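You operate a simulated robot arm through the tools that you are given. There is no shell and no other tool.

Carry out the task below with a simulated robot arm. There is one attempt and no reset: what you move stays moved.

TASK
Brake the press and open the card path for a wash-up.
Fine: brake first; side guide to 52 mm, gate window at 8.0 mm, chute back.

Only the result counts: the job must be done as asked and must still hold three seconds after the hand-in. Knocking over, shifting, dropping, spilling or breaking anything else fails it.

THE ROBOT
A 6-joint arm with a two-finger parallel gripper, fixed in place. Base frame: the origin is on the floor under the middle of its stand, x ahead of it, y to its left, z up. Lengths are in mm, angles in rad, forces in N, time in s.
With the tool pointing down near the work surface it reaches from about 180 to 740 mm from the base axis. Its first joint turns from -2.897 to 2.897 rad. Payload 3.91 kg.
Tool frame: the origin (TCP) lies between the finger pads and is the grasp point; the fingertips stand 30 mm ahead of it; z points along the fingers, y is the line along which they close. The gripper opens to 110 mm. The fingers are 20 mm wide and 10 mm thick; the gripper's body (48 by 112 mm) begins 55 mm behind the TCP.
Orientation is that of the tool frame in the base frame, as a unit quaternion [x, y, z, w]. With the fingers straight down and closing along the base's y, the tool's x points along the base's -x, its y along +y and its z along -z.

THE INTERFACE
- The arm moves only by the tool jog_arm. Its argument "commands" is a list of rows, each an object (a shift or turn left out is 0, a gripper value left out holds the last) with "jaw": the closure, from 0 (fully open) to 1 (shut); "linear": the shift along the tool's x, y, z in mm, a list of three; "delta_rot": the turn, a rotation vector about the tool's x, y, z in rad, a list of three. In form: [{"jaw": jaw, "linear": [tx, ty, tz], "delta_rot": [ax, ay, az]}, ...]. A call has 1 to 20 rows; each row shifts and turns the commanded pose from where the row before left it, along the tool's axes as they then stand. A row lasts 0.2 s, in which the tool goes at most 50 mm and 0.15 rad; a call with a longer step from one row to the next is refused whole, and so is a gripper value outside its range. A pose out of reach is approached as far as the arm can. The call stops where the force on the tool passes 50 N (or 10 N more than at its start, if that is more) or the arm is blocked; 0.2 s more then pass. The fingers move at their own pace (about 45 mm/s each) and stop on an object; they squeeze with about 24 N. The grip force told is the motor's: it shows also when the fingers shut on nothing. Time passes only in rows, and 0.2 s behind the last, so rows that do not move let the fingers close. It gives the time, the measured TCP pose, the force on the tool (base axes), the opening and the grip force at its end, in the units of the frame above (readings bear some noise), with the torque about the TCP (base axes, N m) and any sound that the robot's microphone picked up.
- Cameras (640 x 400 px; columns grow to the right, rows downward): "scene" is fixed at [51.1, -501, 1651.4]; the picture's right is [0.84, -0.54, 0.00], its down [-0.28, -0.44, -0.85] and it looks along [0.46, 0.72, -0.52] (base axes); focal length 351 px, centre (320, 200). "wrist" rides on the gripper at [71, 22, -107] in the tool frame; the picture's right is [-0.29, 0.96, 0.00], its down [-0.76, -0.23, -0.61] and it looks along [-0.58, -0.18, 0.79] (tool axes); focal length 243 px, centre (320, 200).
- snapshot(camera): a new picture of that camera. The clock stands still meanwhile.
- move_column(by): slides the trunk up (or, below 0, down) by that many mm; the arm rides with it, the base frame stays. It gives what a move gives, with no picture.
- point_at(camera, pixels): for up to 12 pixels [column, row] of the newest picture of that camera ("zoom" is the newest enlarged one), the place [x, y, z] in the base frame of the surface seen there, good to about 2 mm. The clock stands still meanwhile.
- close_up(camera, box): a new picture of the part [left, top, right, bottom] of that camera's present view, enlarged. The clock stands still meanwhile.
- close_job(): hands the job in; it is judged then, once.

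Unless the task says otherwise, let go and move clear before handing in.

The tools are called after "Emit:" as name(argument=value, ...) on one line, values as JSON. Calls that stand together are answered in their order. jog_arm: Moves the arm, as the interface text tells. Its arguments: {"type":"object","properties":{"commands":{"type":"array"}},"required":["commands"]} The other tools are called the same way: move_column (by) moves the trunk up or down; snapshot (camera) takes a picture; point_at (camera, pixels) gives the place of the surface under pixels of a picture; close_up (camera, box) takes an enlarged picture of a part of a camera's view; close_job () hands the job in.

At the start:

```text
clock: 0.0
eef_pos: [306.8, 109.9, 1359.5]
tcp_rot: [0.0, 1.0, 0.001, 0.001]
wrist_force: [0.1, -0.1, -0.5]
moment: [0.05, -0.01, -0.02]
opening: 109.9
grip_force: 0.0
trunk travel left (down, up): [-525.0, 65.0]
```

scene: 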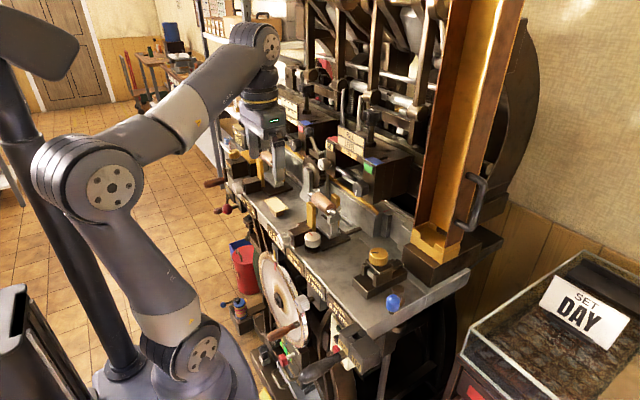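
wrist: 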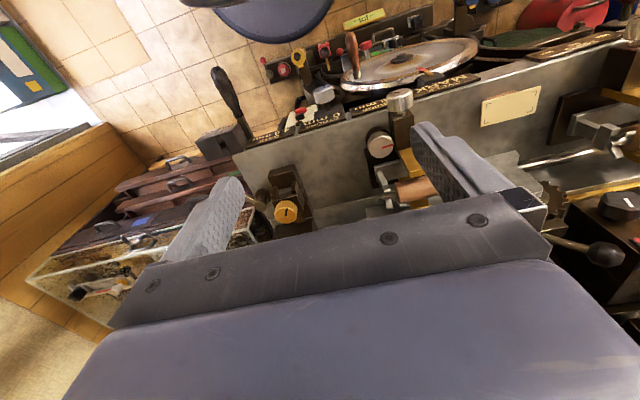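

The scene picture shows a press with a bench of controls (around pixels 220-480, 180-330), a flywheel with lever near (280,300), and a chute at (450,130). I'll take close-ups to identify the brake, side guide, gate and chute.

Emit:
close_up(camera="scene", box=[200, 160, 360, 260])

Emit:
close_up(camera="scene", box=[220, 240, 380, 400])

Emit:
close_up(camera="scene", box=[340, 200, 500, 320])

Emit:
close_up(camera="wrist", box=[200, 0, 640, 280])

```text
4.00 times, centred on (280, 210) of scene
```

zoom: 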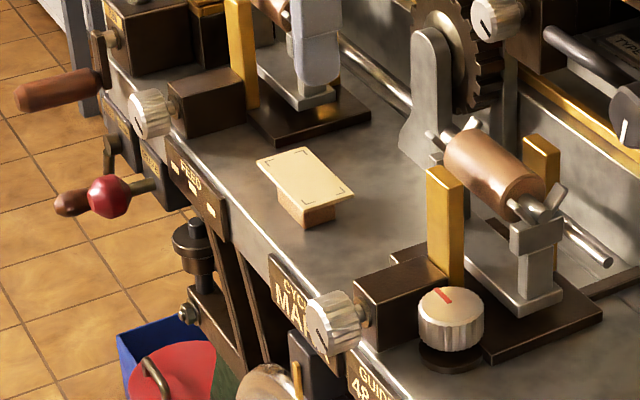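

```text
2.50 times, centred on (300, 320) of scene
```

zoom: 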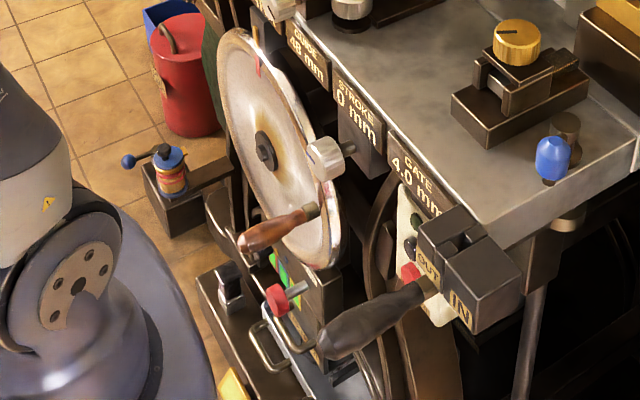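

```text
3.33 times, centred on (420, 260) of scene
```

zoom: 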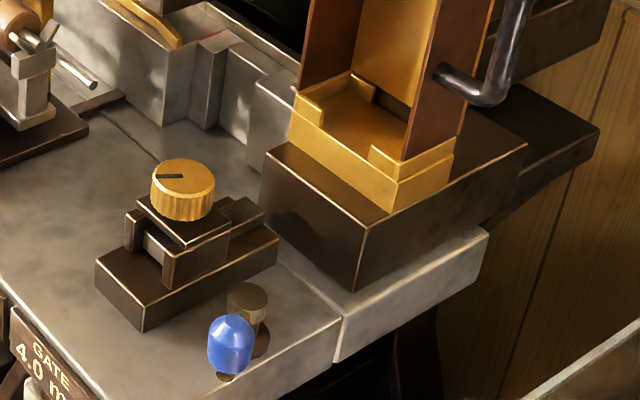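

```text
1.43 times, centred on (420, 140) of wrist
```

zoom: 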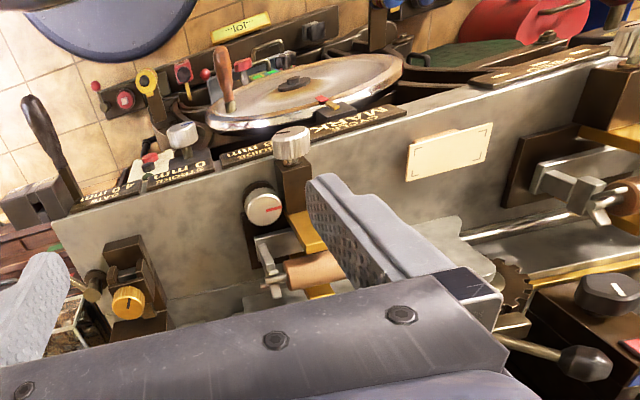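

The close-ups show display windows (GUIDE 48 mm, STROKE 0 mm, GATE 4.0 mm), an OUT/IN lever and several knobs. I'll zoom tighter on each to read labels.

Emit:
close_up(camera="scene", box=[280, 240, 344, 280])

Emit:
close_up(camera="scene", box=[296, 310, 376, 360])

Emit:
close_up(camera="scene", box=[340, 240, 420, 320])

Emit:
close_up(camera="scene", box=[220, 100, 300, 150])

Emit:
close_up(camera="scene", box=[200, 150, 280, 220])

Emit:
close_up(camera="scene", box=[290, 110, 390, 180])

Emit:
close_up(camera="scene", box=[220, 320, 348, 400])

Emit:
close_up(camera="scene", box=[400, 140, 500, 280])

Emit:
close_up(camera="scene", box=[440, 230, 640, 400])

```text
10.00 times, centred on (312, 260) of scene
```

zoom: 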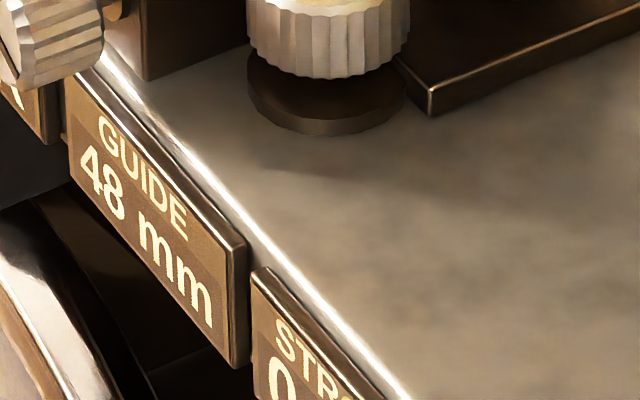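

```text
8.00 times, centred on (336, 335) of scene
```

zoom: 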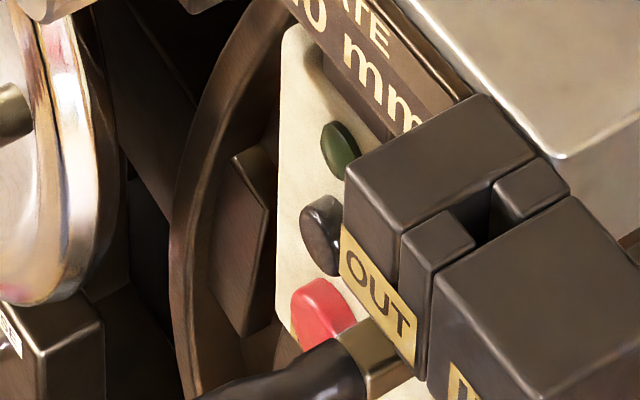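

```text
5.00 times, centred on (380, 280) of scene
```

zoom: 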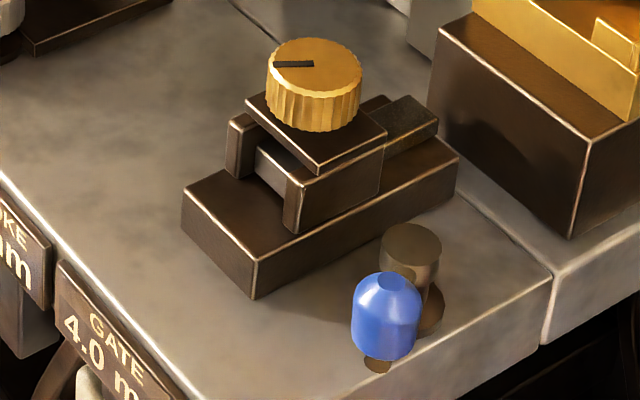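

```text
8.00 times, centred on (260, 125) of scene
```

zoom: 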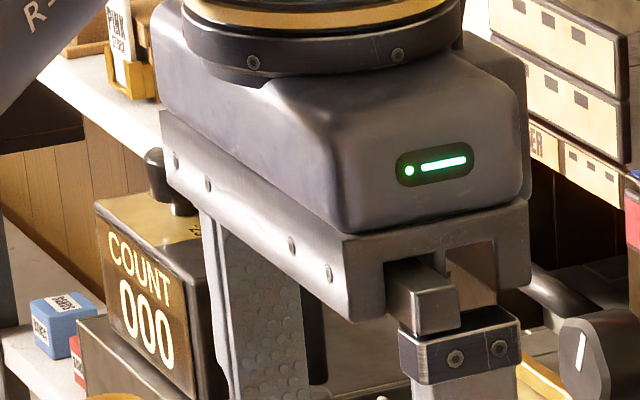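

```text
5.71 times, centred on (240, 185) of scene
```

zoom: 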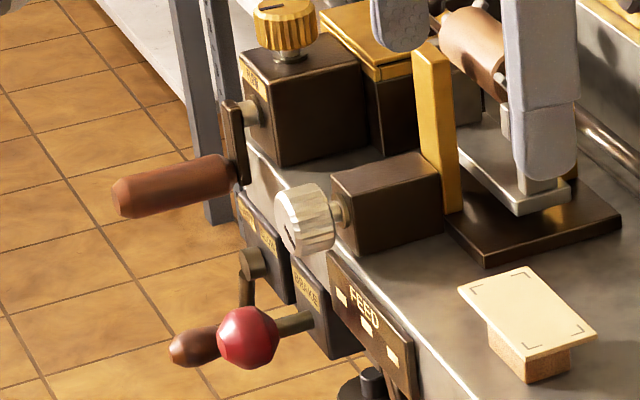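

```text
5.71 times, centred on (340, 145) of scene
```

zoom: 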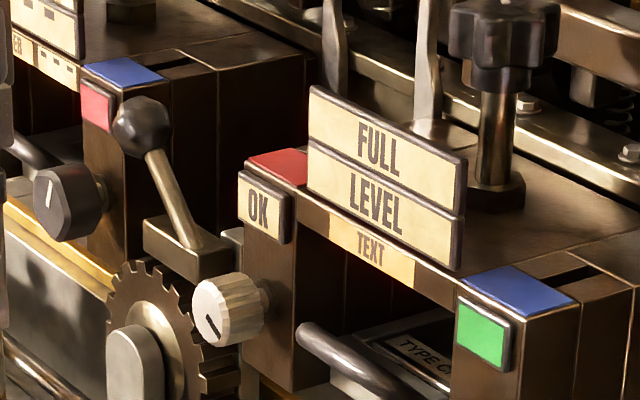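

```text
5.00 times, centred on (284, 360) of scene
```

zoom: 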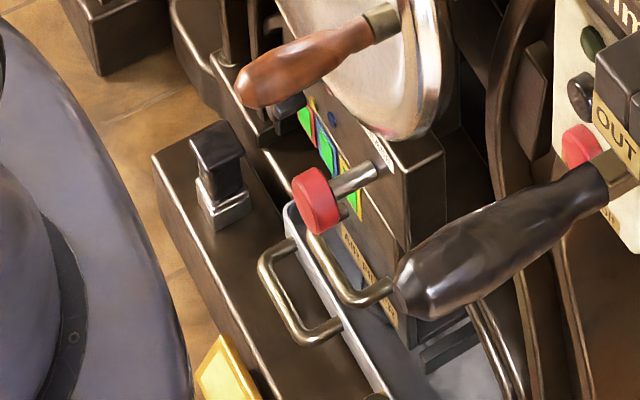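

```text
2.86 times, centred on (450, 210) of scene
```

zoom: 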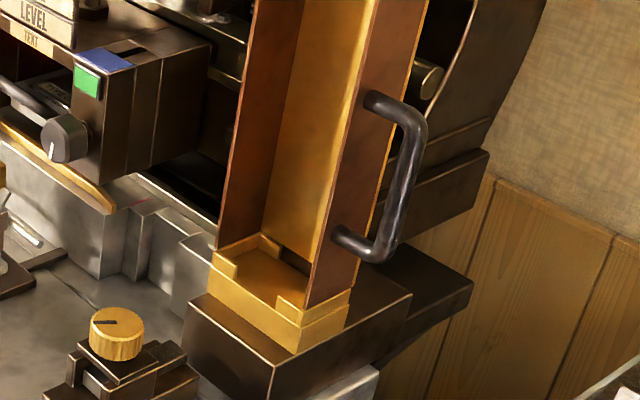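

```text
2.35 times, centred on (540, 315) of scene
```

zoom: 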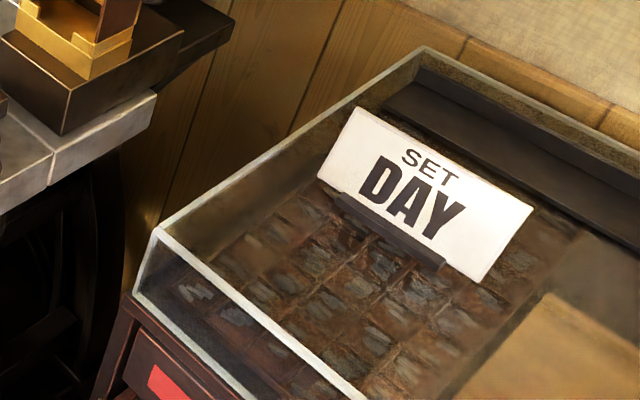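

A red ball lever at about scene (231,210) sits on a plate that seems to read "BRAKE"; I'll zoom into those small labels and the knob around (310,240).

Emit:
close_up(camera="scene", box=[224, 180, 256, 216])

Emit:
close_up(camera="scene", box=[224, 150, 264, 186])

Emit:
close_up(camera="scene", box=[240, 180, 280, 220])

Emit:
close_up(camera="scene", box=[266, 220, 306, 260])

Emit:
close_up(camera="scene", box=[290, 170, 350, 250])

Emit:
close_up(camera="scene", box=[290, 260, 350, 310])

Emit:
close_up(camera="scene", box=[300, 310, 380, 390])

Emit:
close_up(camera="scene", box=[350, 240, 410, 300])

Emit:
close_up(camera="scene", box=[240, 0, 440, 130])

Emit:
close_up(camera="scene", box=[400, 0, 560, 130])

```text
11.11 times, centred on (240, 198) of scene
```

zoom: 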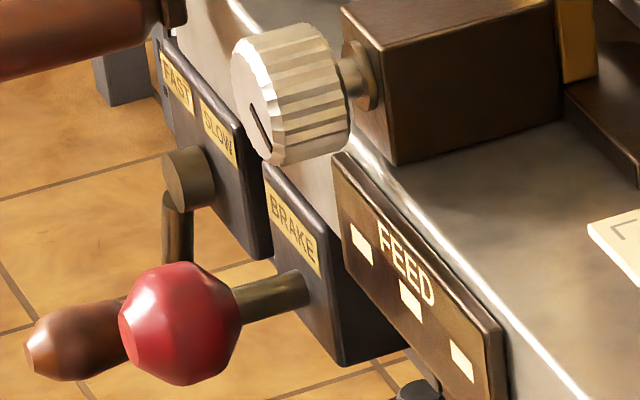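

```text
11.11 times, centred on (244, 168) of scene
```

zoom: 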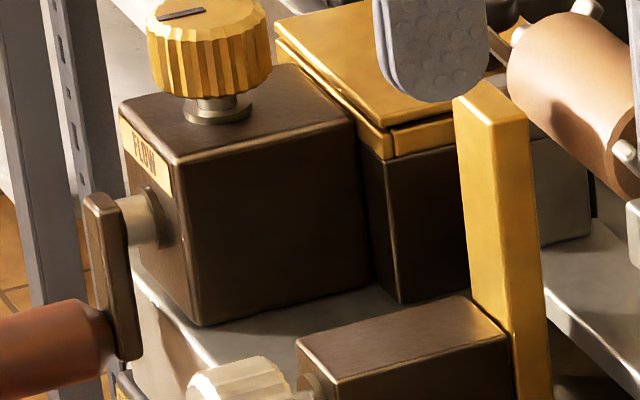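

```text
10.00 times, centred on (260, 200) of scene
```

zoom: 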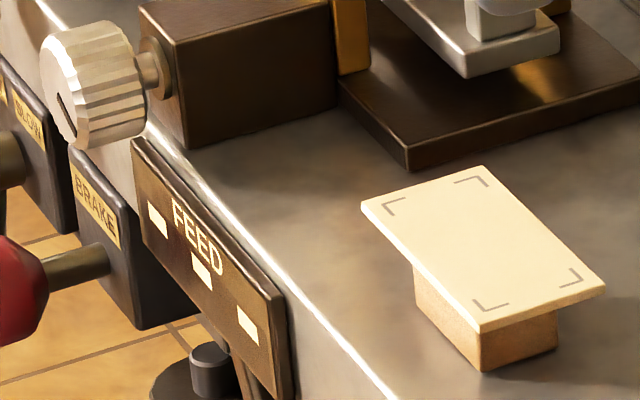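

```text
10.00 times, centred on (286, 240) of scene
```

zoom: 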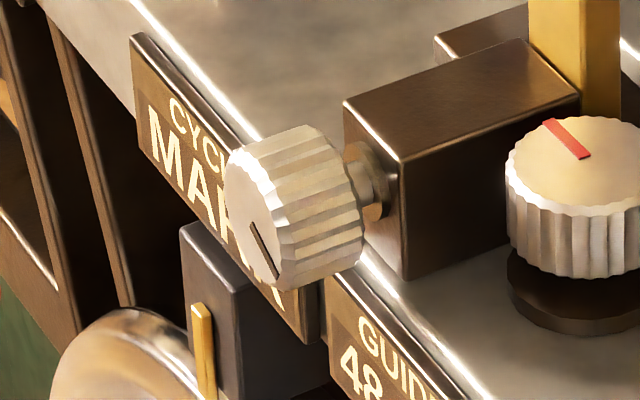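

```text
5.00 times, centred on (320, 210) of scene
```

zoom: 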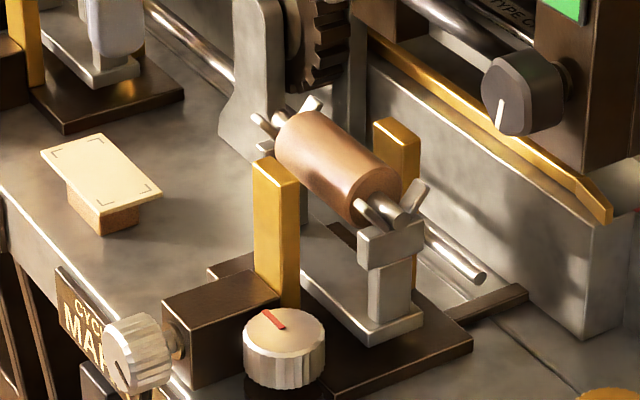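

```text
8.00 times, centred on (320, 285) of scene
```

zoom: 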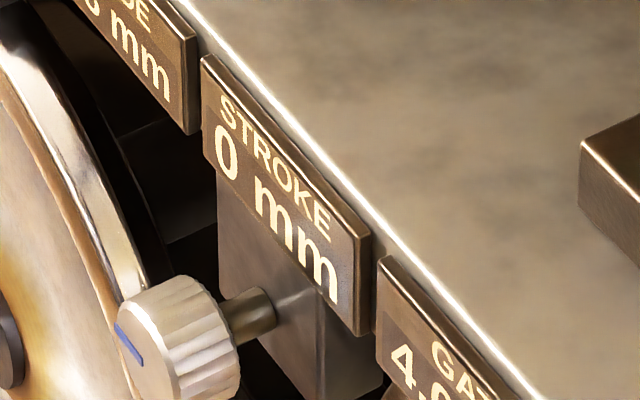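

```text
5.00 times, centred on (340, 350) of scene
```

zoom: 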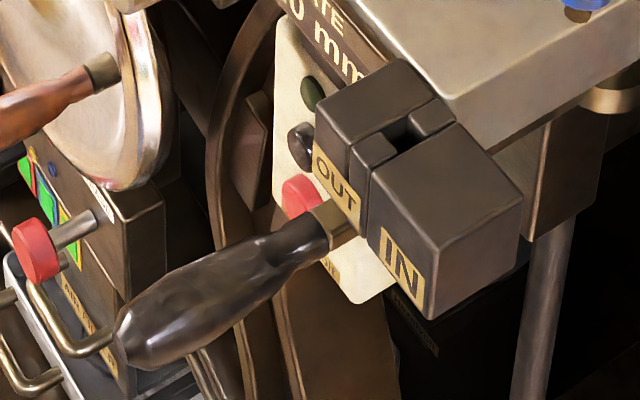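

```text
6.67 times, centred on (380, 270) of scene
```

zoom: 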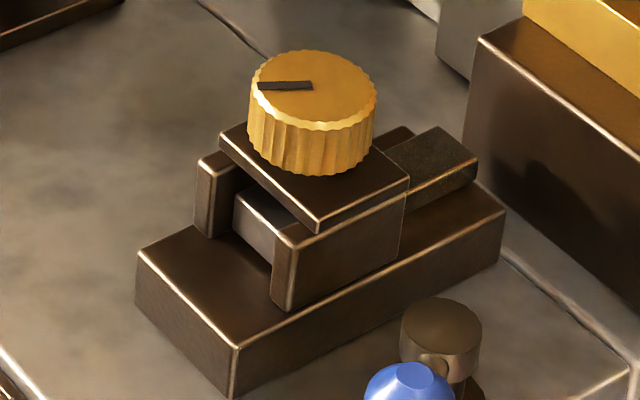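

```text
3.08 times, centred on (340, 65) of scene
```

zoom: 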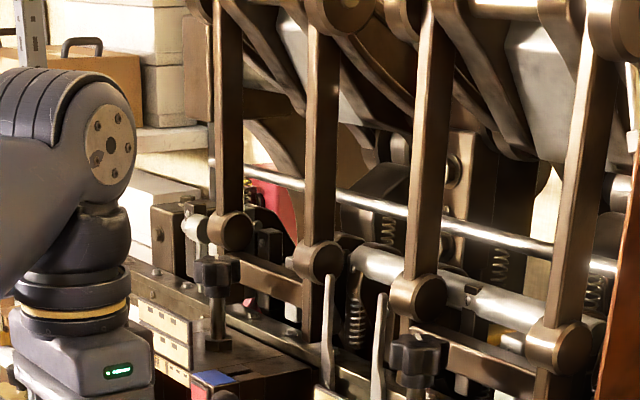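

```text
3.08 times, centred on (480, 65) of scene
```

zoom: 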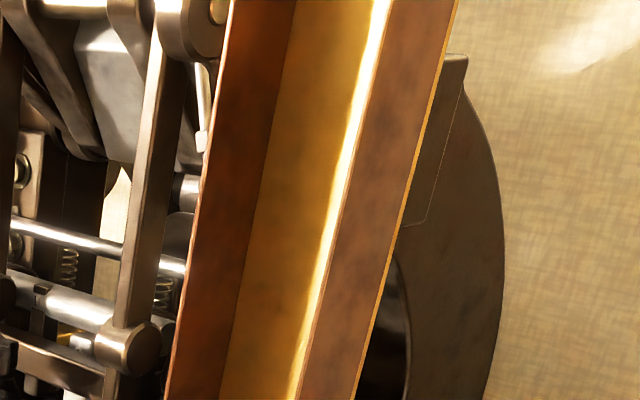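

The brake is the red-ball lever by the "BRAKE" plate; guide knob is likely the white knob with red mark at scene (311,240), gate knob the gold one at (378,256), and the chute is the brass magazine with the dark handle. I'll get 3D positions of these.

Emit:
point_at(camera="scene", pixels=[[231, 210], [226, 213], [236, 207], [244, 200], [248, 210], [233, 196], [241, 185], [222, 183], [268, 207], [286, 240], [311, 238], [305, 223]])

Emit:
point_at(camera="scene", pixels=[[311, 234], [311, 246], [300, 265], [320, 285], [345, 305], [378, 250], [378, 262], [393, 302], [398, 286], [369, 290], [482, 200], [460, 200]])

Emit:
point_at(camera="scene", pixels=[[430, 250], [450, 245], [440, 235], [475, 195], [470, 220], [468, 228], [486, 180], [418, 225], [425, 150], [435, 60], [480, 60], [500, 100]])

Emit:
point_at(camera="scene", pixels=[[325, 365], [315, 372], [335, 355], [352, 345], [340, 350], [335, 318], [326, 315], [295, 360], [290, 330], [270, 300], [295, 300], [370, 360]])

```text
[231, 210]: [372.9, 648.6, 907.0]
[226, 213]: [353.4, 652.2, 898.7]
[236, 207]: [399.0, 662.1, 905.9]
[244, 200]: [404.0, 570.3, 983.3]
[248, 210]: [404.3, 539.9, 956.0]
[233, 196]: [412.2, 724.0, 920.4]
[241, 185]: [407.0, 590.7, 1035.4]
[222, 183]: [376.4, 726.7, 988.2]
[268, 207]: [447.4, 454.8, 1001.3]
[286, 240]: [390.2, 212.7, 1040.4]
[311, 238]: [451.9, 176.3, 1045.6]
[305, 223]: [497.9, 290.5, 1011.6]
```

```text
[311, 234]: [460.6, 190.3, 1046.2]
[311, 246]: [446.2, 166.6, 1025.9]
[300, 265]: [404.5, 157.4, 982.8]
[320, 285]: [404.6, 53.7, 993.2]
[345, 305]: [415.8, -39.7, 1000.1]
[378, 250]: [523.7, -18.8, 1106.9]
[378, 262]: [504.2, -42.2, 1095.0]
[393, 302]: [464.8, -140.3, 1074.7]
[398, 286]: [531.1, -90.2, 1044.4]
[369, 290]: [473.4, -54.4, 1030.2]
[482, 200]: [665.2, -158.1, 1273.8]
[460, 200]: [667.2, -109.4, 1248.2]
```

```text
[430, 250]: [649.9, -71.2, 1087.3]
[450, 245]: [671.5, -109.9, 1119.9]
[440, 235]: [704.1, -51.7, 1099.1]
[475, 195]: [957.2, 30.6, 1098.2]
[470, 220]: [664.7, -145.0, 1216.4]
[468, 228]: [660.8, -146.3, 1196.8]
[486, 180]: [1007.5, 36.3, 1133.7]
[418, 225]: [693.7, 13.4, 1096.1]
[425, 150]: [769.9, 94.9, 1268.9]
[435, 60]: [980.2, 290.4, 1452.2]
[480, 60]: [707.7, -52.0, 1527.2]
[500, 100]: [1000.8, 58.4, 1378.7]
```

```text
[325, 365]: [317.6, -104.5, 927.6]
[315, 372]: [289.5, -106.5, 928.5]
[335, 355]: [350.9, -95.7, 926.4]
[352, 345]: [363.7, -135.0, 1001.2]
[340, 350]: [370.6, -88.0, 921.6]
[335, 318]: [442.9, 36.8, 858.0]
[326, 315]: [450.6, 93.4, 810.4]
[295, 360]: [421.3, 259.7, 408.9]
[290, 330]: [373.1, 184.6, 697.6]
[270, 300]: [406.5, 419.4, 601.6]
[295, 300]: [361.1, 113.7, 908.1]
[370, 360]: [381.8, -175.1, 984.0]
```

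The bench top is at z≈1001 with its front edge at x≈405, and the brake ball is near (360,650,900), close to the reach limit. I'll get finer points using zooms on the brake area.

Emit:
close_up(camera="scene", box=[208, 185, 256, 215])

```text
13.33 times, centred on (232, 200) of scene
```

zoom: 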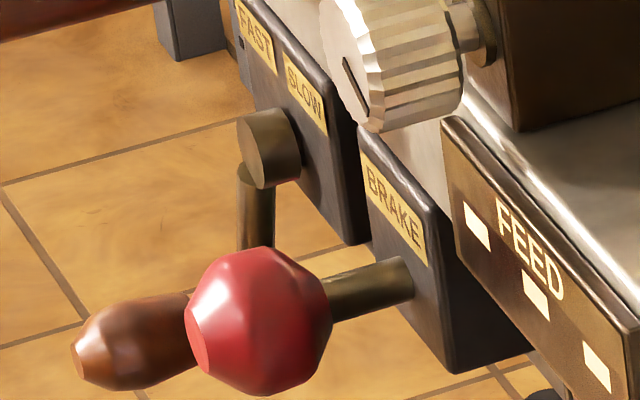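

Emit:
point_at(camera="zoom", pixels=[[260, 320], [200, 330], [260, 260], [260, 380], [310, 310], [360, 290], [405, 275], [395, 215], [440, 330], [110, 345], [270, 145], [345, 80]])

Emit:
snapshot(camera="wrist")

```text
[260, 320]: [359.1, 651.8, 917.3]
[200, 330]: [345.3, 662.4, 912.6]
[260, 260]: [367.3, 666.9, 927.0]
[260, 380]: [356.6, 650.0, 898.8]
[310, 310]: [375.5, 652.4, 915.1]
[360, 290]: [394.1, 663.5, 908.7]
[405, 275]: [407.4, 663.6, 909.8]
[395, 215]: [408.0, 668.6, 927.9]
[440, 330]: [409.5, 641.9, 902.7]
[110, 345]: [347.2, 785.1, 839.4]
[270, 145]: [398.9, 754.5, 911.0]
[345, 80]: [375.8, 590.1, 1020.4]
```

```text
taken
```

wrist: 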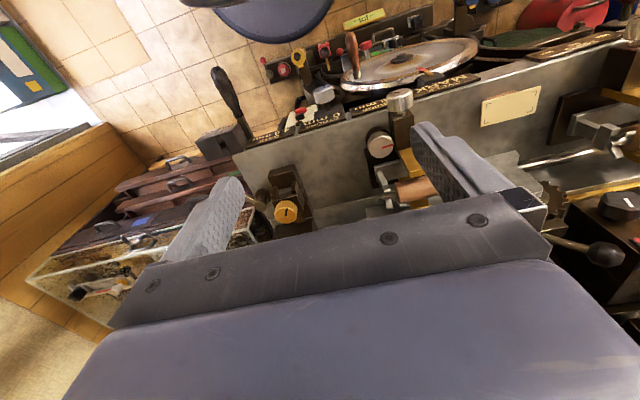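

The brake shaft runs along x from its plate (x≈408) to the red ball at about (360,660,909). I'll move the arm high over to the left and yaw it to look at the brake with the wrist camera.

Emit:
jog_arm(commands=[{"jaw": 0, "linear": [3, 48, 0]}, {"linear": [3, 48, 0]}, {"linear": [3, 48, 0]}, {"linear": [3, 48, 0]}, {"linear": [3, 48, 0]}, {"linear": [3, 48, 0]}, {"linear": [3, 48, 0]}, {"linear": [3, 48, 0]}, {"linear": [3, 48, 0]}, {"linear": [3, 48, 0]}, {"delta_rot": [0, 0, -0.143]}, {"delta_rot": [0, 0, -0.143]}, {"delta_rot": [0, 0, -0.143]}, {"delta_rot": [0, 0, -0.143]}, {"delta_rot": [0, 0, -0.143]}, {"delta_rot": [0, 0, -0.143]}, {"delta_rot": [0, 0, -0.143]}])

Emit:
snapshot(camera="wrist")

Emit:
snapshot(camera="scene")

```text
clock: 3.6
eef_pos: [256.7, 517.9, 1272.3]
tcp_rot: [-0.482, 0.876, 0.0, 0.002]
wrist_force: [0.4, 0.5, 0.9]
moment: [0.02, 0.02, -0.02]
opening: 109.9
grip_force: 0.1
out of reach, approached as far as the arm can: row 5, 6, 7, 8, 9, 10
trunk travel left (down, up): [-525.0, 65.0]
```

```text
taken
```

wrist: 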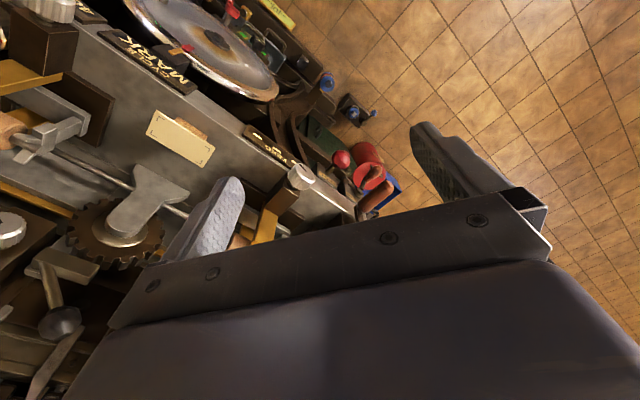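

```text
taken
```

scene: 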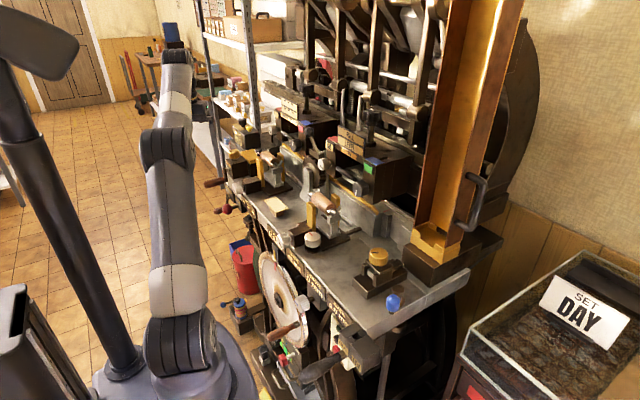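

The arm hit its reach limit at that height (TCP now (257,518,1272)), with the red brake ball visible at wrist (342,160). I'll lower to regain reach and look closer.

Emit:
jog_arm(commands=[{"linear": [0, 0, 40]}, {"linear": [0, 0, 40]}, {"linear": [0, 0, 40]}])

Emit:
snapshot(camera="wrist")

Emit:
close_up(camera="wrist", box=[270, 110, 430, 220])

```text
clock: 4.4
eef_pos: [255.5, 520.7, 1154.2]
tcp_rot: [-0.479, 0.878, 0.0, 0.002]
wrist_force: [0.0, 0.1, -0.7]
moment: [0.02, 0.02, -0.02]
opening: 109.8
grip_force: 0.1
trunk travel left (down, up): [-525.0, 65.0]
```

```text
taken
```

wrist: 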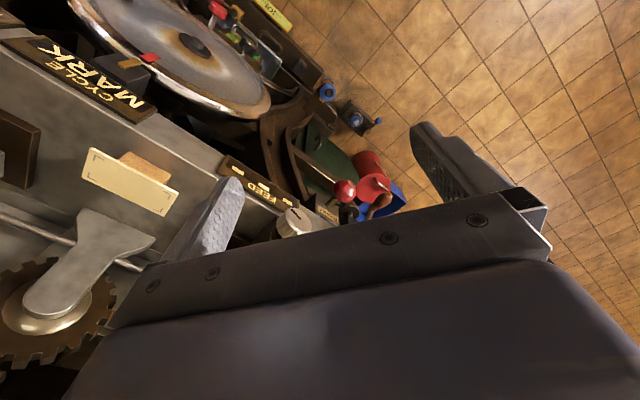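

```text
3.64 times, centred on (350, 165) of wrist
```

zoom: 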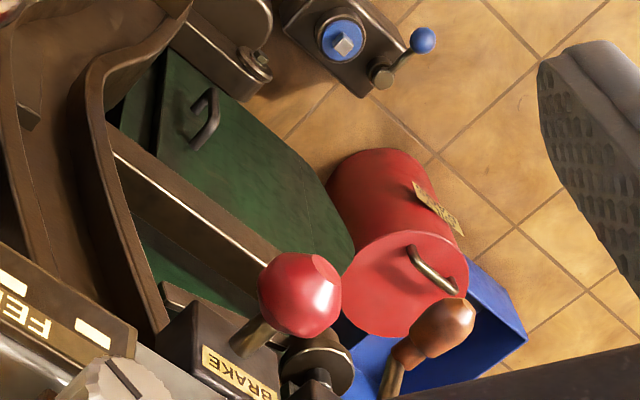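

The red ball on its short shaft is clearly visible in the zoom at (300,295) above the BRAKE plate. I'll go lower and closer to see how the lever is mounted (slot or plunger).

Emit:
jog_arm(commands=[{"linear": [0, 0, 40]}, {"linear": [0, 0, 40]}, {"linear": [0, 0, 30]}])

Emit:
close_up(camera="wrist", box=[270, 110, 430, 220])

Emit:
snapshot(camera="wrist")

```text
clock: 5.2
eef_pos: [255.7, 519.9, 1041.3]
tcp_rot: [-0.481, 0.877, 0.0, 0.002]
wrist_force: [-0.7, -0.5, 0.0]
moment: [-0.02, -0.02, 0.0]
opening: 110.0
grip_force: 0.0
trunk travel left (down, up): [-525.0, 65.0]
```

```text
3.64 times, centred on (350, 165) of wrist
```

zoom: 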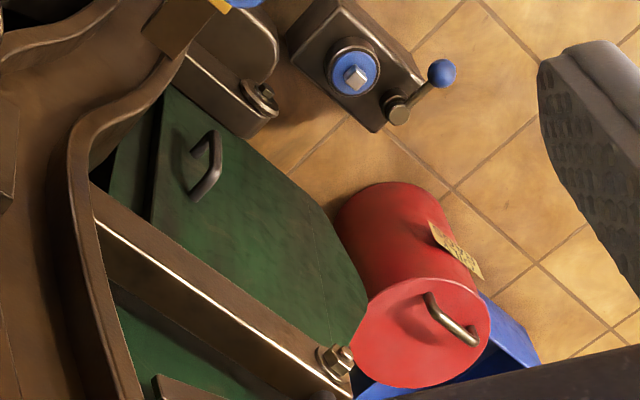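

```text
taken
```

wrist: 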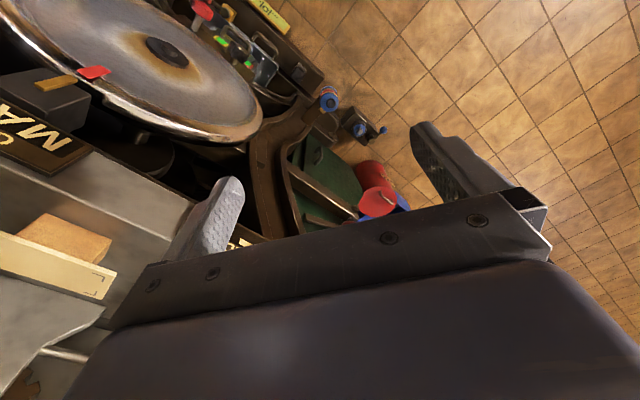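

The gripper body hides the ball from this pose. I'll pitch the tool outward about 0.6 rad so the camera looks more horizontally at the brake.

Emit:
jog_arm(commands=[{"delta_rot": [0, -0.15, 0]}, {"delta_rot": [0, -0.15, 0]}, {"delta_rot": [0, -0.15, 0]}, {"delta_rot": [0, -0.15, 0]}])

Emit:
snapshot(camera="wrist")

Emit:
snapshot(camera="scene")

```text
clock: 6.2
eef_pos: [256.6, 519.5, 1044.3]
tcp_rot: [-0.459, 0.837, 0.142, 0.262]
wrist_force: [-0.2, -0.3, 0.0]
moment: [0.01, 0.02, -0.01]
opening: 109.8
grip_force: 0.1
trunk travel left (down, up): [-525.0, 65.0]
```

```text
taken
```

wrist: 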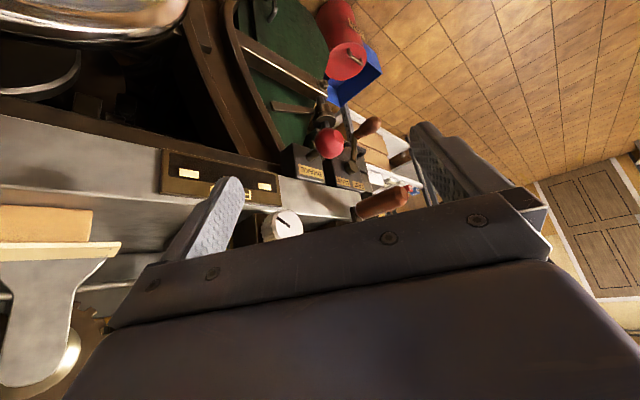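

```text
taken
```

scene: 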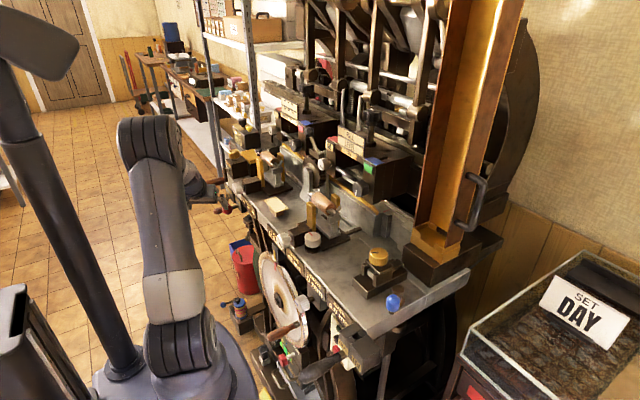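

Emit:
close_up(camera="wrist", box=[270, 90, 430, 220])

Emit:
close_up(camera="wrist", box=[280, 110, 380, 190])

```text
3.08 times, centred on (350, 155) of wrist
```

zoom: 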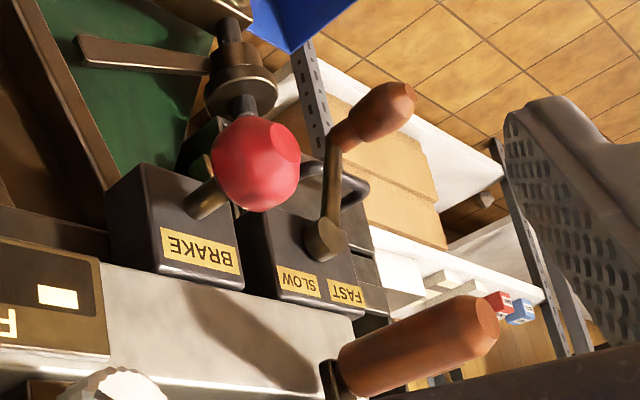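

```text
5.00 times, centred on (330, 150) of wrist
```

zoom: 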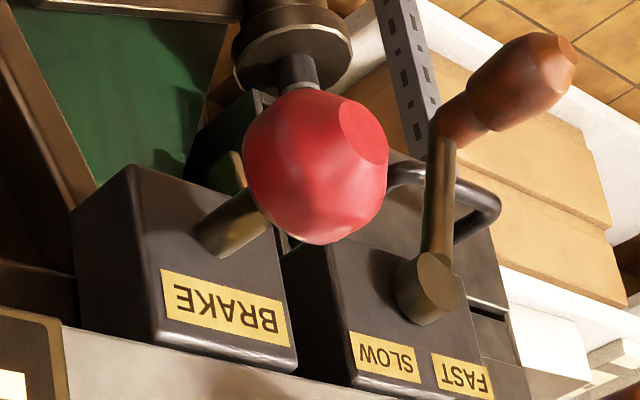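

The brake is a red ball on a rod out of a block, with no travel legend seen yet. I'll zoom more tightly on the rod base for any slot or arrow.

Emit:
close_up(camera="wrist", box=[290, 125, 346, 185])

Emit:
close_up(camera="wrist", box=[100, 140, 300, 240])

Emit:
close_up(camera="scene", box=[216, 192, 248, 216])

```text
6.67 times, centred on (318, 155) of wrist
```

zoom: 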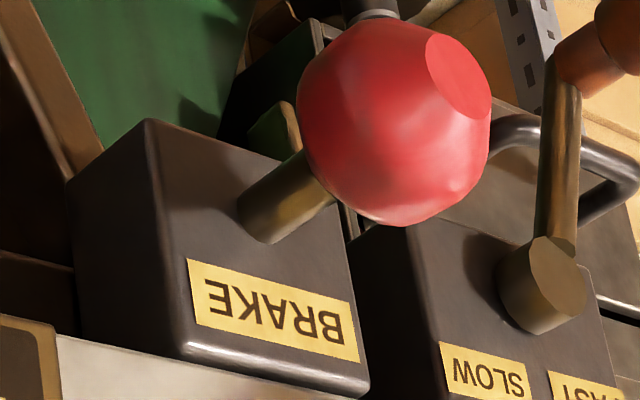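

```text
3.20 times, centred on (200, 190) of wrist
```

zoom: 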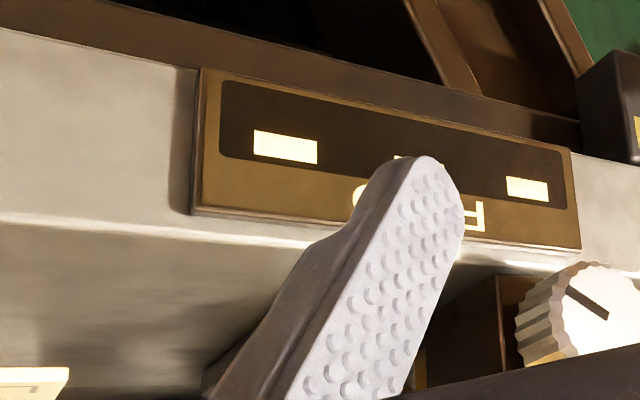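

```text
16.00 times, centred on (232, 204) of scene
```

zoom: 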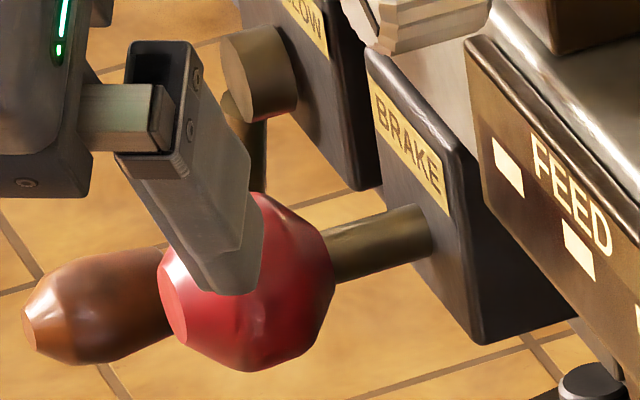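

The rod plugs straight into the block, so it is likely a push/pull; gripping the ball lets me test either way. I'll bring the tool to horizontal (pointing radially out) and roll it 90° so the fingers close vertically, staying clear of the bench.

Emit:
jog_arm(commands=[{"delta_rot": [0, -0.14, 0]}, {"delta_rot": [0, -0.14, 0]}, {"delta_rot": [0, -0.14, 0]}, {"delta_rot": [0, -0.14, 0]}, {"delta_rot": [0, -0.14, 0]}, {"delta_rot": [0, -0.14, 0]}, {"delta_rot": [0, -0.13, 0]}])

Emit:
point_at(camera="scene", pixels=[[248, 217], [245, 223], [248, 232], [215, 210], [222, 183], [206, 186], [240, 244]])

```text
clock: 7.8
eef_pos: [262.4, 515.0, 1040.7]
tcp_rot: [-0.353, 0.649, 0.309, 0.599]
wrist_force: [-0.5, 0.9, 1.3]
moment: [-0.03, -0.02, 0.0]
opening: 110.1
grip_force: 0.0
out of reach, approached as far as the arm can: row 3
trunk travel left (down, up): [-525.0, 65.0]
```

```text
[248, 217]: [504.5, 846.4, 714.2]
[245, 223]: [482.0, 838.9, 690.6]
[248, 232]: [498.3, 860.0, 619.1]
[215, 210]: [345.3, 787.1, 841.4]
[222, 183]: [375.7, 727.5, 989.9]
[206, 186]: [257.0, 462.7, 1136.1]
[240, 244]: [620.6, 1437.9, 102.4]
```

The tool is now nearly horizontal (z axis ≈ (0.56,0.82,-0.09)). Next I'll roll it 90° about its own axis.

Emit:
jog_arm(commands=[{"delta_rot": [0, 0, 0.145]}, {"delta_rot": [0, 0, 0.145]}, {"delta_rot": [0, 0, 0.145]}, {"delta_rot": [0, 0, 0.145]}, {"delta_rot": [0, 0, 0.145]}, {"delta_rot": [0, 0, 0.145]}, {"delta_rot": [0, 0, 0.145]}, {"delta_rot": [0, 0, 0.145]}, {"delta_rot": [0, 0, 0.145]}, {"delta_rot": [0, 0, 0.145]}, {"delta_rot": [0, 0, 0.12]}])

Emit:
snapshot(camera="wrist")

Emit:
snapshot(camera="scene")

```text
clock: 10.2
eef_pos: [162.6, 696.3, 1336.0]
tcp_rot: [0.209, 0.712, 0.638, 0.206]
wrist_force: [0.0, -0.6, 0.2]
moment: [-0.01, 0.0, -0.01]
opening: 109.9
grip_force: 0.0
out of reach, approached as far as the arm can: row 1, 2, 3, 4, 5, 6, 7, 8, 9, 10, 11
trunk travel left (down, up): [-525.0, 65.0]
```

```text
taken
```

wrist: 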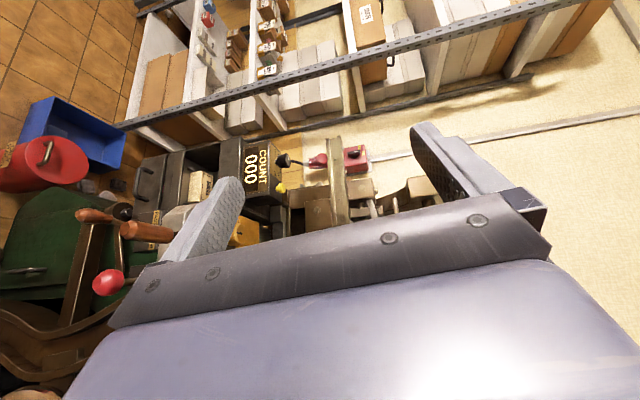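

```text
taken
```

scene: 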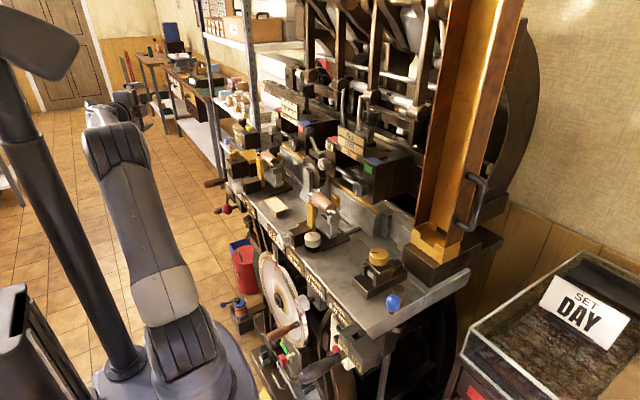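

The roll drove the IK out of reach and the TCP drifted to (163,696,1336) without touching anything. I'll check the arm's joint positions in the scene picture to understand its geometry before choosing a better posture.

Emit:
point_at(camera="scene", pixels=[[178, 350], [200, 390], [155, 300], [125, 200], [115, 145], [100, 110], [130, 97], [125, 92], [45, 180], [75, 260], [110, 340], [40, 60]])

Emit:
close_up(camera="scene", box=[60, 70, 220, 170])

Emit:
close_up(camera="scene", box=[0, 240, 260, 400])

```text
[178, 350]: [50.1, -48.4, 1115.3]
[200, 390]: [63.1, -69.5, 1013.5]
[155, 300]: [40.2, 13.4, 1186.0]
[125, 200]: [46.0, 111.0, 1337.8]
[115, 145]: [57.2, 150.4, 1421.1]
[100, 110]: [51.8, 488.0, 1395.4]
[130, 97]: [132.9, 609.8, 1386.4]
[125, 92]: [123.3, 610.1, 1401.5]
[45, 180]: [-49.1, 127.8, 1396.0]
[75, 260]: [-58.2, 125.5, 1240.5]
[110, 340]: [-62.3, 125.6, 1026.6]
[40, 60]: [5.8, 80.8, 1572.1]
```

```text
4.00 times, centred on (140, 120) of scene
```

zoom: 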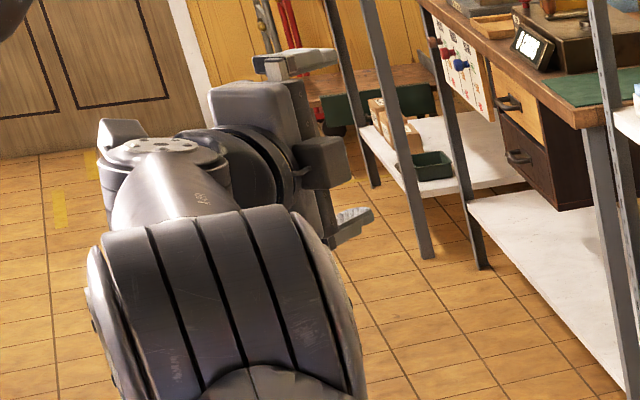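

```text
2.46 times, centred on (130, 320) of scene
```

zoom: 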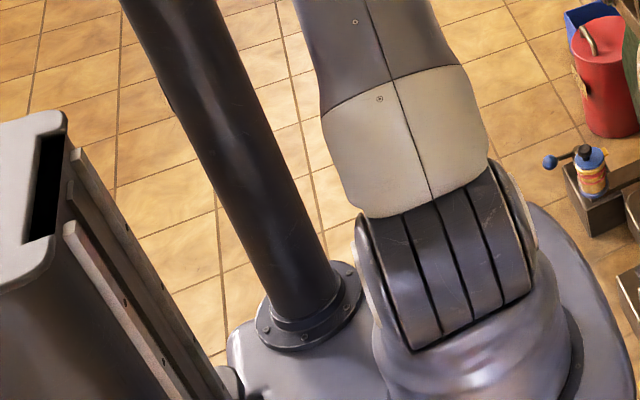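

The orientation is actually what I wanted (fingers closing vertically, pointing out horizontally); only the position drifted. I'll back off along the tool axis and descend step by step to see if it stays reachable.

Emit:
jog_arm(commands=[{"linear": [0, 0, -50]}, {"linear": [0, 0, -50]}, {"linear": [0, -50, 0]}, {"linear": [0, -50, 0]}])

Emit:
snapshot(camera="scene")

```text
clock: 11.2
eef_pos: [111.7, 652.6, 1357.3]
tcp_rot: [0.208, 0.716, 0.633, 0.207]
wrist_force: [1.1, -0.4, 0.4]
moment: [-0.01, -0.01, 0.0]
opening: 109.9
grip_force: 0.1
out of reach, approached as far as the arm can: row 1, 2, 3, 4
trunk travel left (down, up): [-525.0, 65.0]
```

```text
taken
```

scene: 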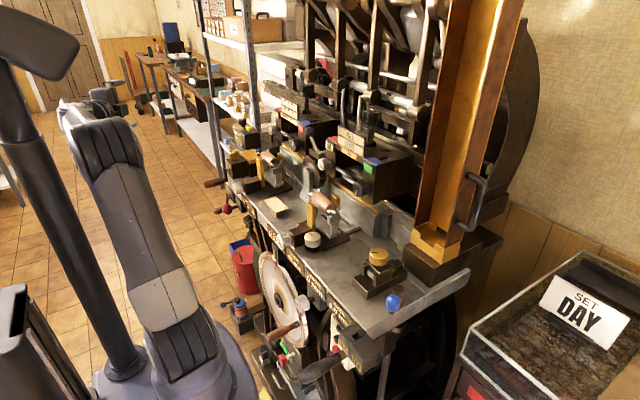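

The IK keeps orientation but can't reach position, so a wrist joint is at its limit. I'll undo the roll and see if reach is restored.

Emit:
jog_arm(commands=[{"delta_rot": [0, 0, -0.145]}, {"delta_rot": [0, 0, -0.145]}, {"delta_rot": [0, 0, -0.145]}, {"delta_rot": [0, 0, -0.145]}, {"delta_rot": [0, 0, -0.145]}, {"delta_rot": [0, 0, -0.145]}, {"delta_rot": [0, 0, -0.145]}, {"delta_rot": [0, 0, -0.145]}, {"delta_rot": [0, 0, -0.145]}, {"delta_rot": [0, 0, -0.145]}, {"delta_rot": [0, 0, -0.12]}])

Emit:
snapshot(camera="scene")

```text
clock: 13.6
eef_pos: [108.9, 650.8, 1357.9]
tcp_rot: [-0.354, 0.648, 0.309, 0.6]
wrist_force: [0.8, 0.1, -0.1]
moment: [0.0, 0.03, 0.03]
opening: 109.9
grip_force: 0.1
trunk travel left (down, up): [-525.0, 65.0]
```

```text
taken
```

scene: 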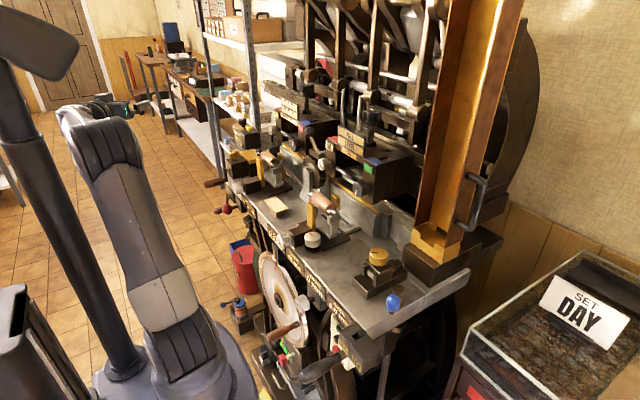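

Rolling in place here works, so the limit is positional: with the trunk high, a horizontal tool at low z isn't reachable. I'll lower the trunk 300 mm, since there's nothing under the arm there but floor.

Emit:
move_column(by=-300)

Emit:
snapshot(camera="scene")

Emit:
snapshot(camera="wrist")

```text
clock: 16.6
eef_pos: [110.0, 650.3, 1057.1]
tcp_rot: [-0.353, 0.649, 0.308, 0.599]
wrist_force: [0.5, 0.1, 0.4]
moment: [-0.04, -0.01, 0.02]
opening: 110.1
grip_force: 0.1
trunk travel left (down, up): [-225.0, 365.0]
```

```text
taken
```

scene: 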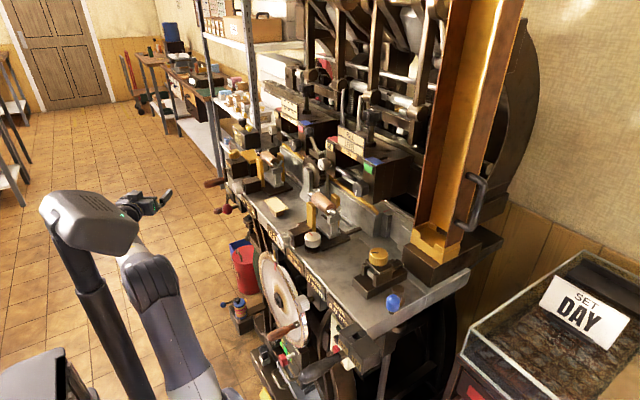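

```text
taken
```

wrist: 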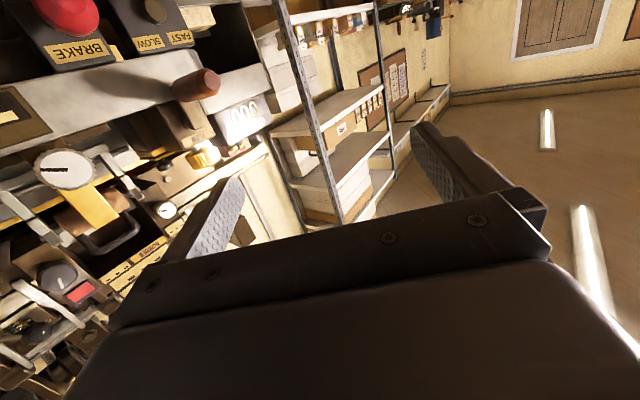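

The trunk is down with 225 mm still left, and the brake appears at the top-left of the wrist view (75,15). I'll roll the tool 90° here where it's feasible.

Emit:
jog_arm(commands=[{"delta_rot": [0, 0, 0.145]}, {"delta_rot": [0, 0, 0.145]}, {"delta_rot": [0, 0, 0.145]}, {"delta_rot": [0, 0, 0.145]}, {"delta_rot": [0, 0, 0.145]}, {"delta_rot": [0, 0, 0.145]}, {"delta_rot": [0, 0, 0.145]}, {"delta_rot": [0, 0, 0.145]}, {"delta_rot": [0, 0, 0.145]}, {"delta_rot": [0, 0, 0.145]}, {"delta_rot": [0, 0, 0.12]}])

Emit:
snapshot(camera="wrist")

```text
clock: 19.0
eef_pos: [109.7, 654.3, 1066.0]
tcp_rot: [0.209, 0.71, 0.64, 0.206]
wrist_force: [-0.6, 0.6, 0.2]
moment: [0.0, -0.04, -0.02]
opening: 110.0
grip_force: 0.0
out of reach, approached as far as the arm can: row 11
trunk travel left (down, up): [-225.0, 365.0]
```

```text
taken
```

wrist: 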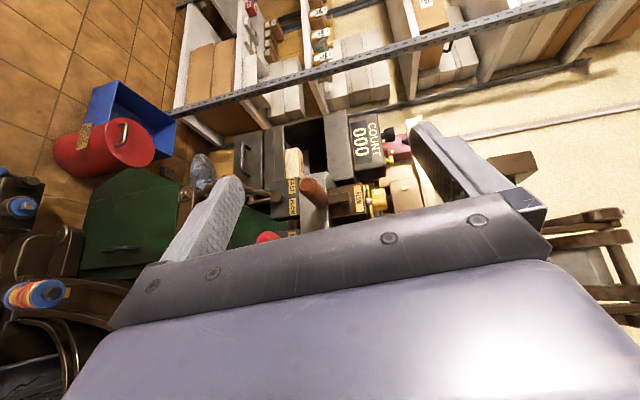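

The last roll row hit a joint limit, so I'll roll the opposite way by π to get the same vertical closing axis with margin.

Emit:
jog_arm(commands=[{"delta_rot": [0, 0, -0.15]}, {"delta_rot": [0, 0, -0.15]}, {"delta_rot": [0, 0, -0.15]}, {"delta_rot": [0, 0, -0.15]}, {"delta_rot": [0, 0, -0.15]}, {"delta_rot": [0, 0, -0.15]}, {"delta_rot": [0, 0, -0.15]}, {"delta_rot": [0, 0, -0.15]}, {"delta_rot": [0, 0, -0.15]}, {"delta_rot": [0, 0, -0.15]}, {"delta_rot": [0, 0, -0.15]}, {"delta_rot": [0, 0, -0.15]}, {"delta_rot": [0, 0, -0.15]}, {"delta_rot": [0, 0, -0.15]}, {"delta_rot": [0, 0, -0.15]}, {"delta_rot": [0, 0, -0.15]}, {"delta_rot": [0, 0, -0.15]}, {"delta_rot": [0, 0, -0.15]}, {"delta_rot": [0, 0, -0.15]}, {"delta_rot": [0, 0, -0.15]}])

Emit:
jog_arm(commands=[{"delta_rot": [0, 0, -0.14]}])

Emit:
snapshot(camera="wrist")

Emit:
snapshot(camera="scene")

```text
clock: 23.2
eef_pos: [110.2, 654.4, 1066.2]
tcp_rot: [0.692, -0.258, 0.16, -0.655]
wrist_force: [-0.1, 0.0, -0.3]
moment: [0.02, -0.02, -0.01]
opening: 110.1
grip_force: 0.1
trunk travel left (down, up): [-225.0, 365.0]
```

```text
clock: 23.6
eef_pos: [109.4, 652.8, 1065.7]
tcp_rot: [0.709, -0.209, 0.205, -0.641]
wrist_force: [-0.5, 0.3, -0.5]
moment: [0.01, -0.01, 0.05]
opening: 109.8
grip_force: 0.1
trunk travel left (down, up): [-225.0, 365.0]
```

```text
taken
```

wrist: 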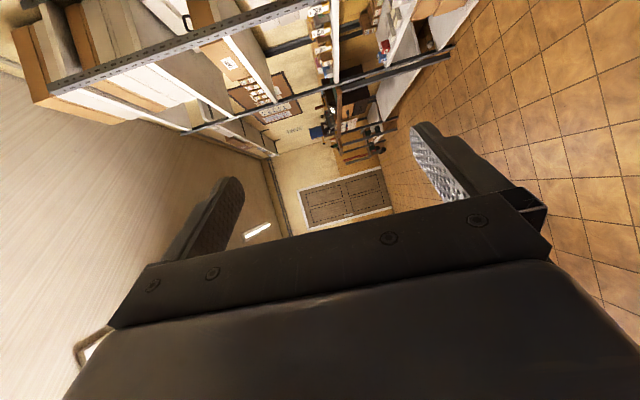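

```text
taken
```

scene: 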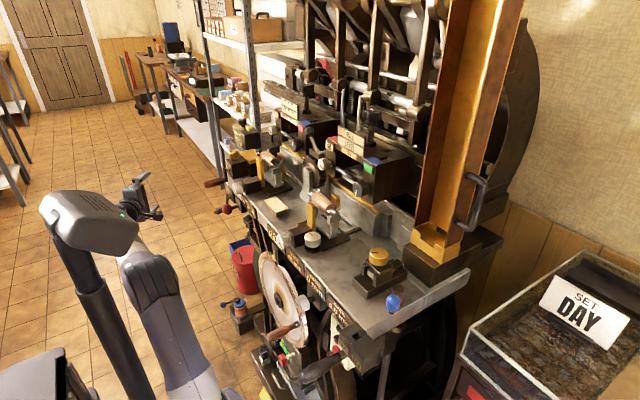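

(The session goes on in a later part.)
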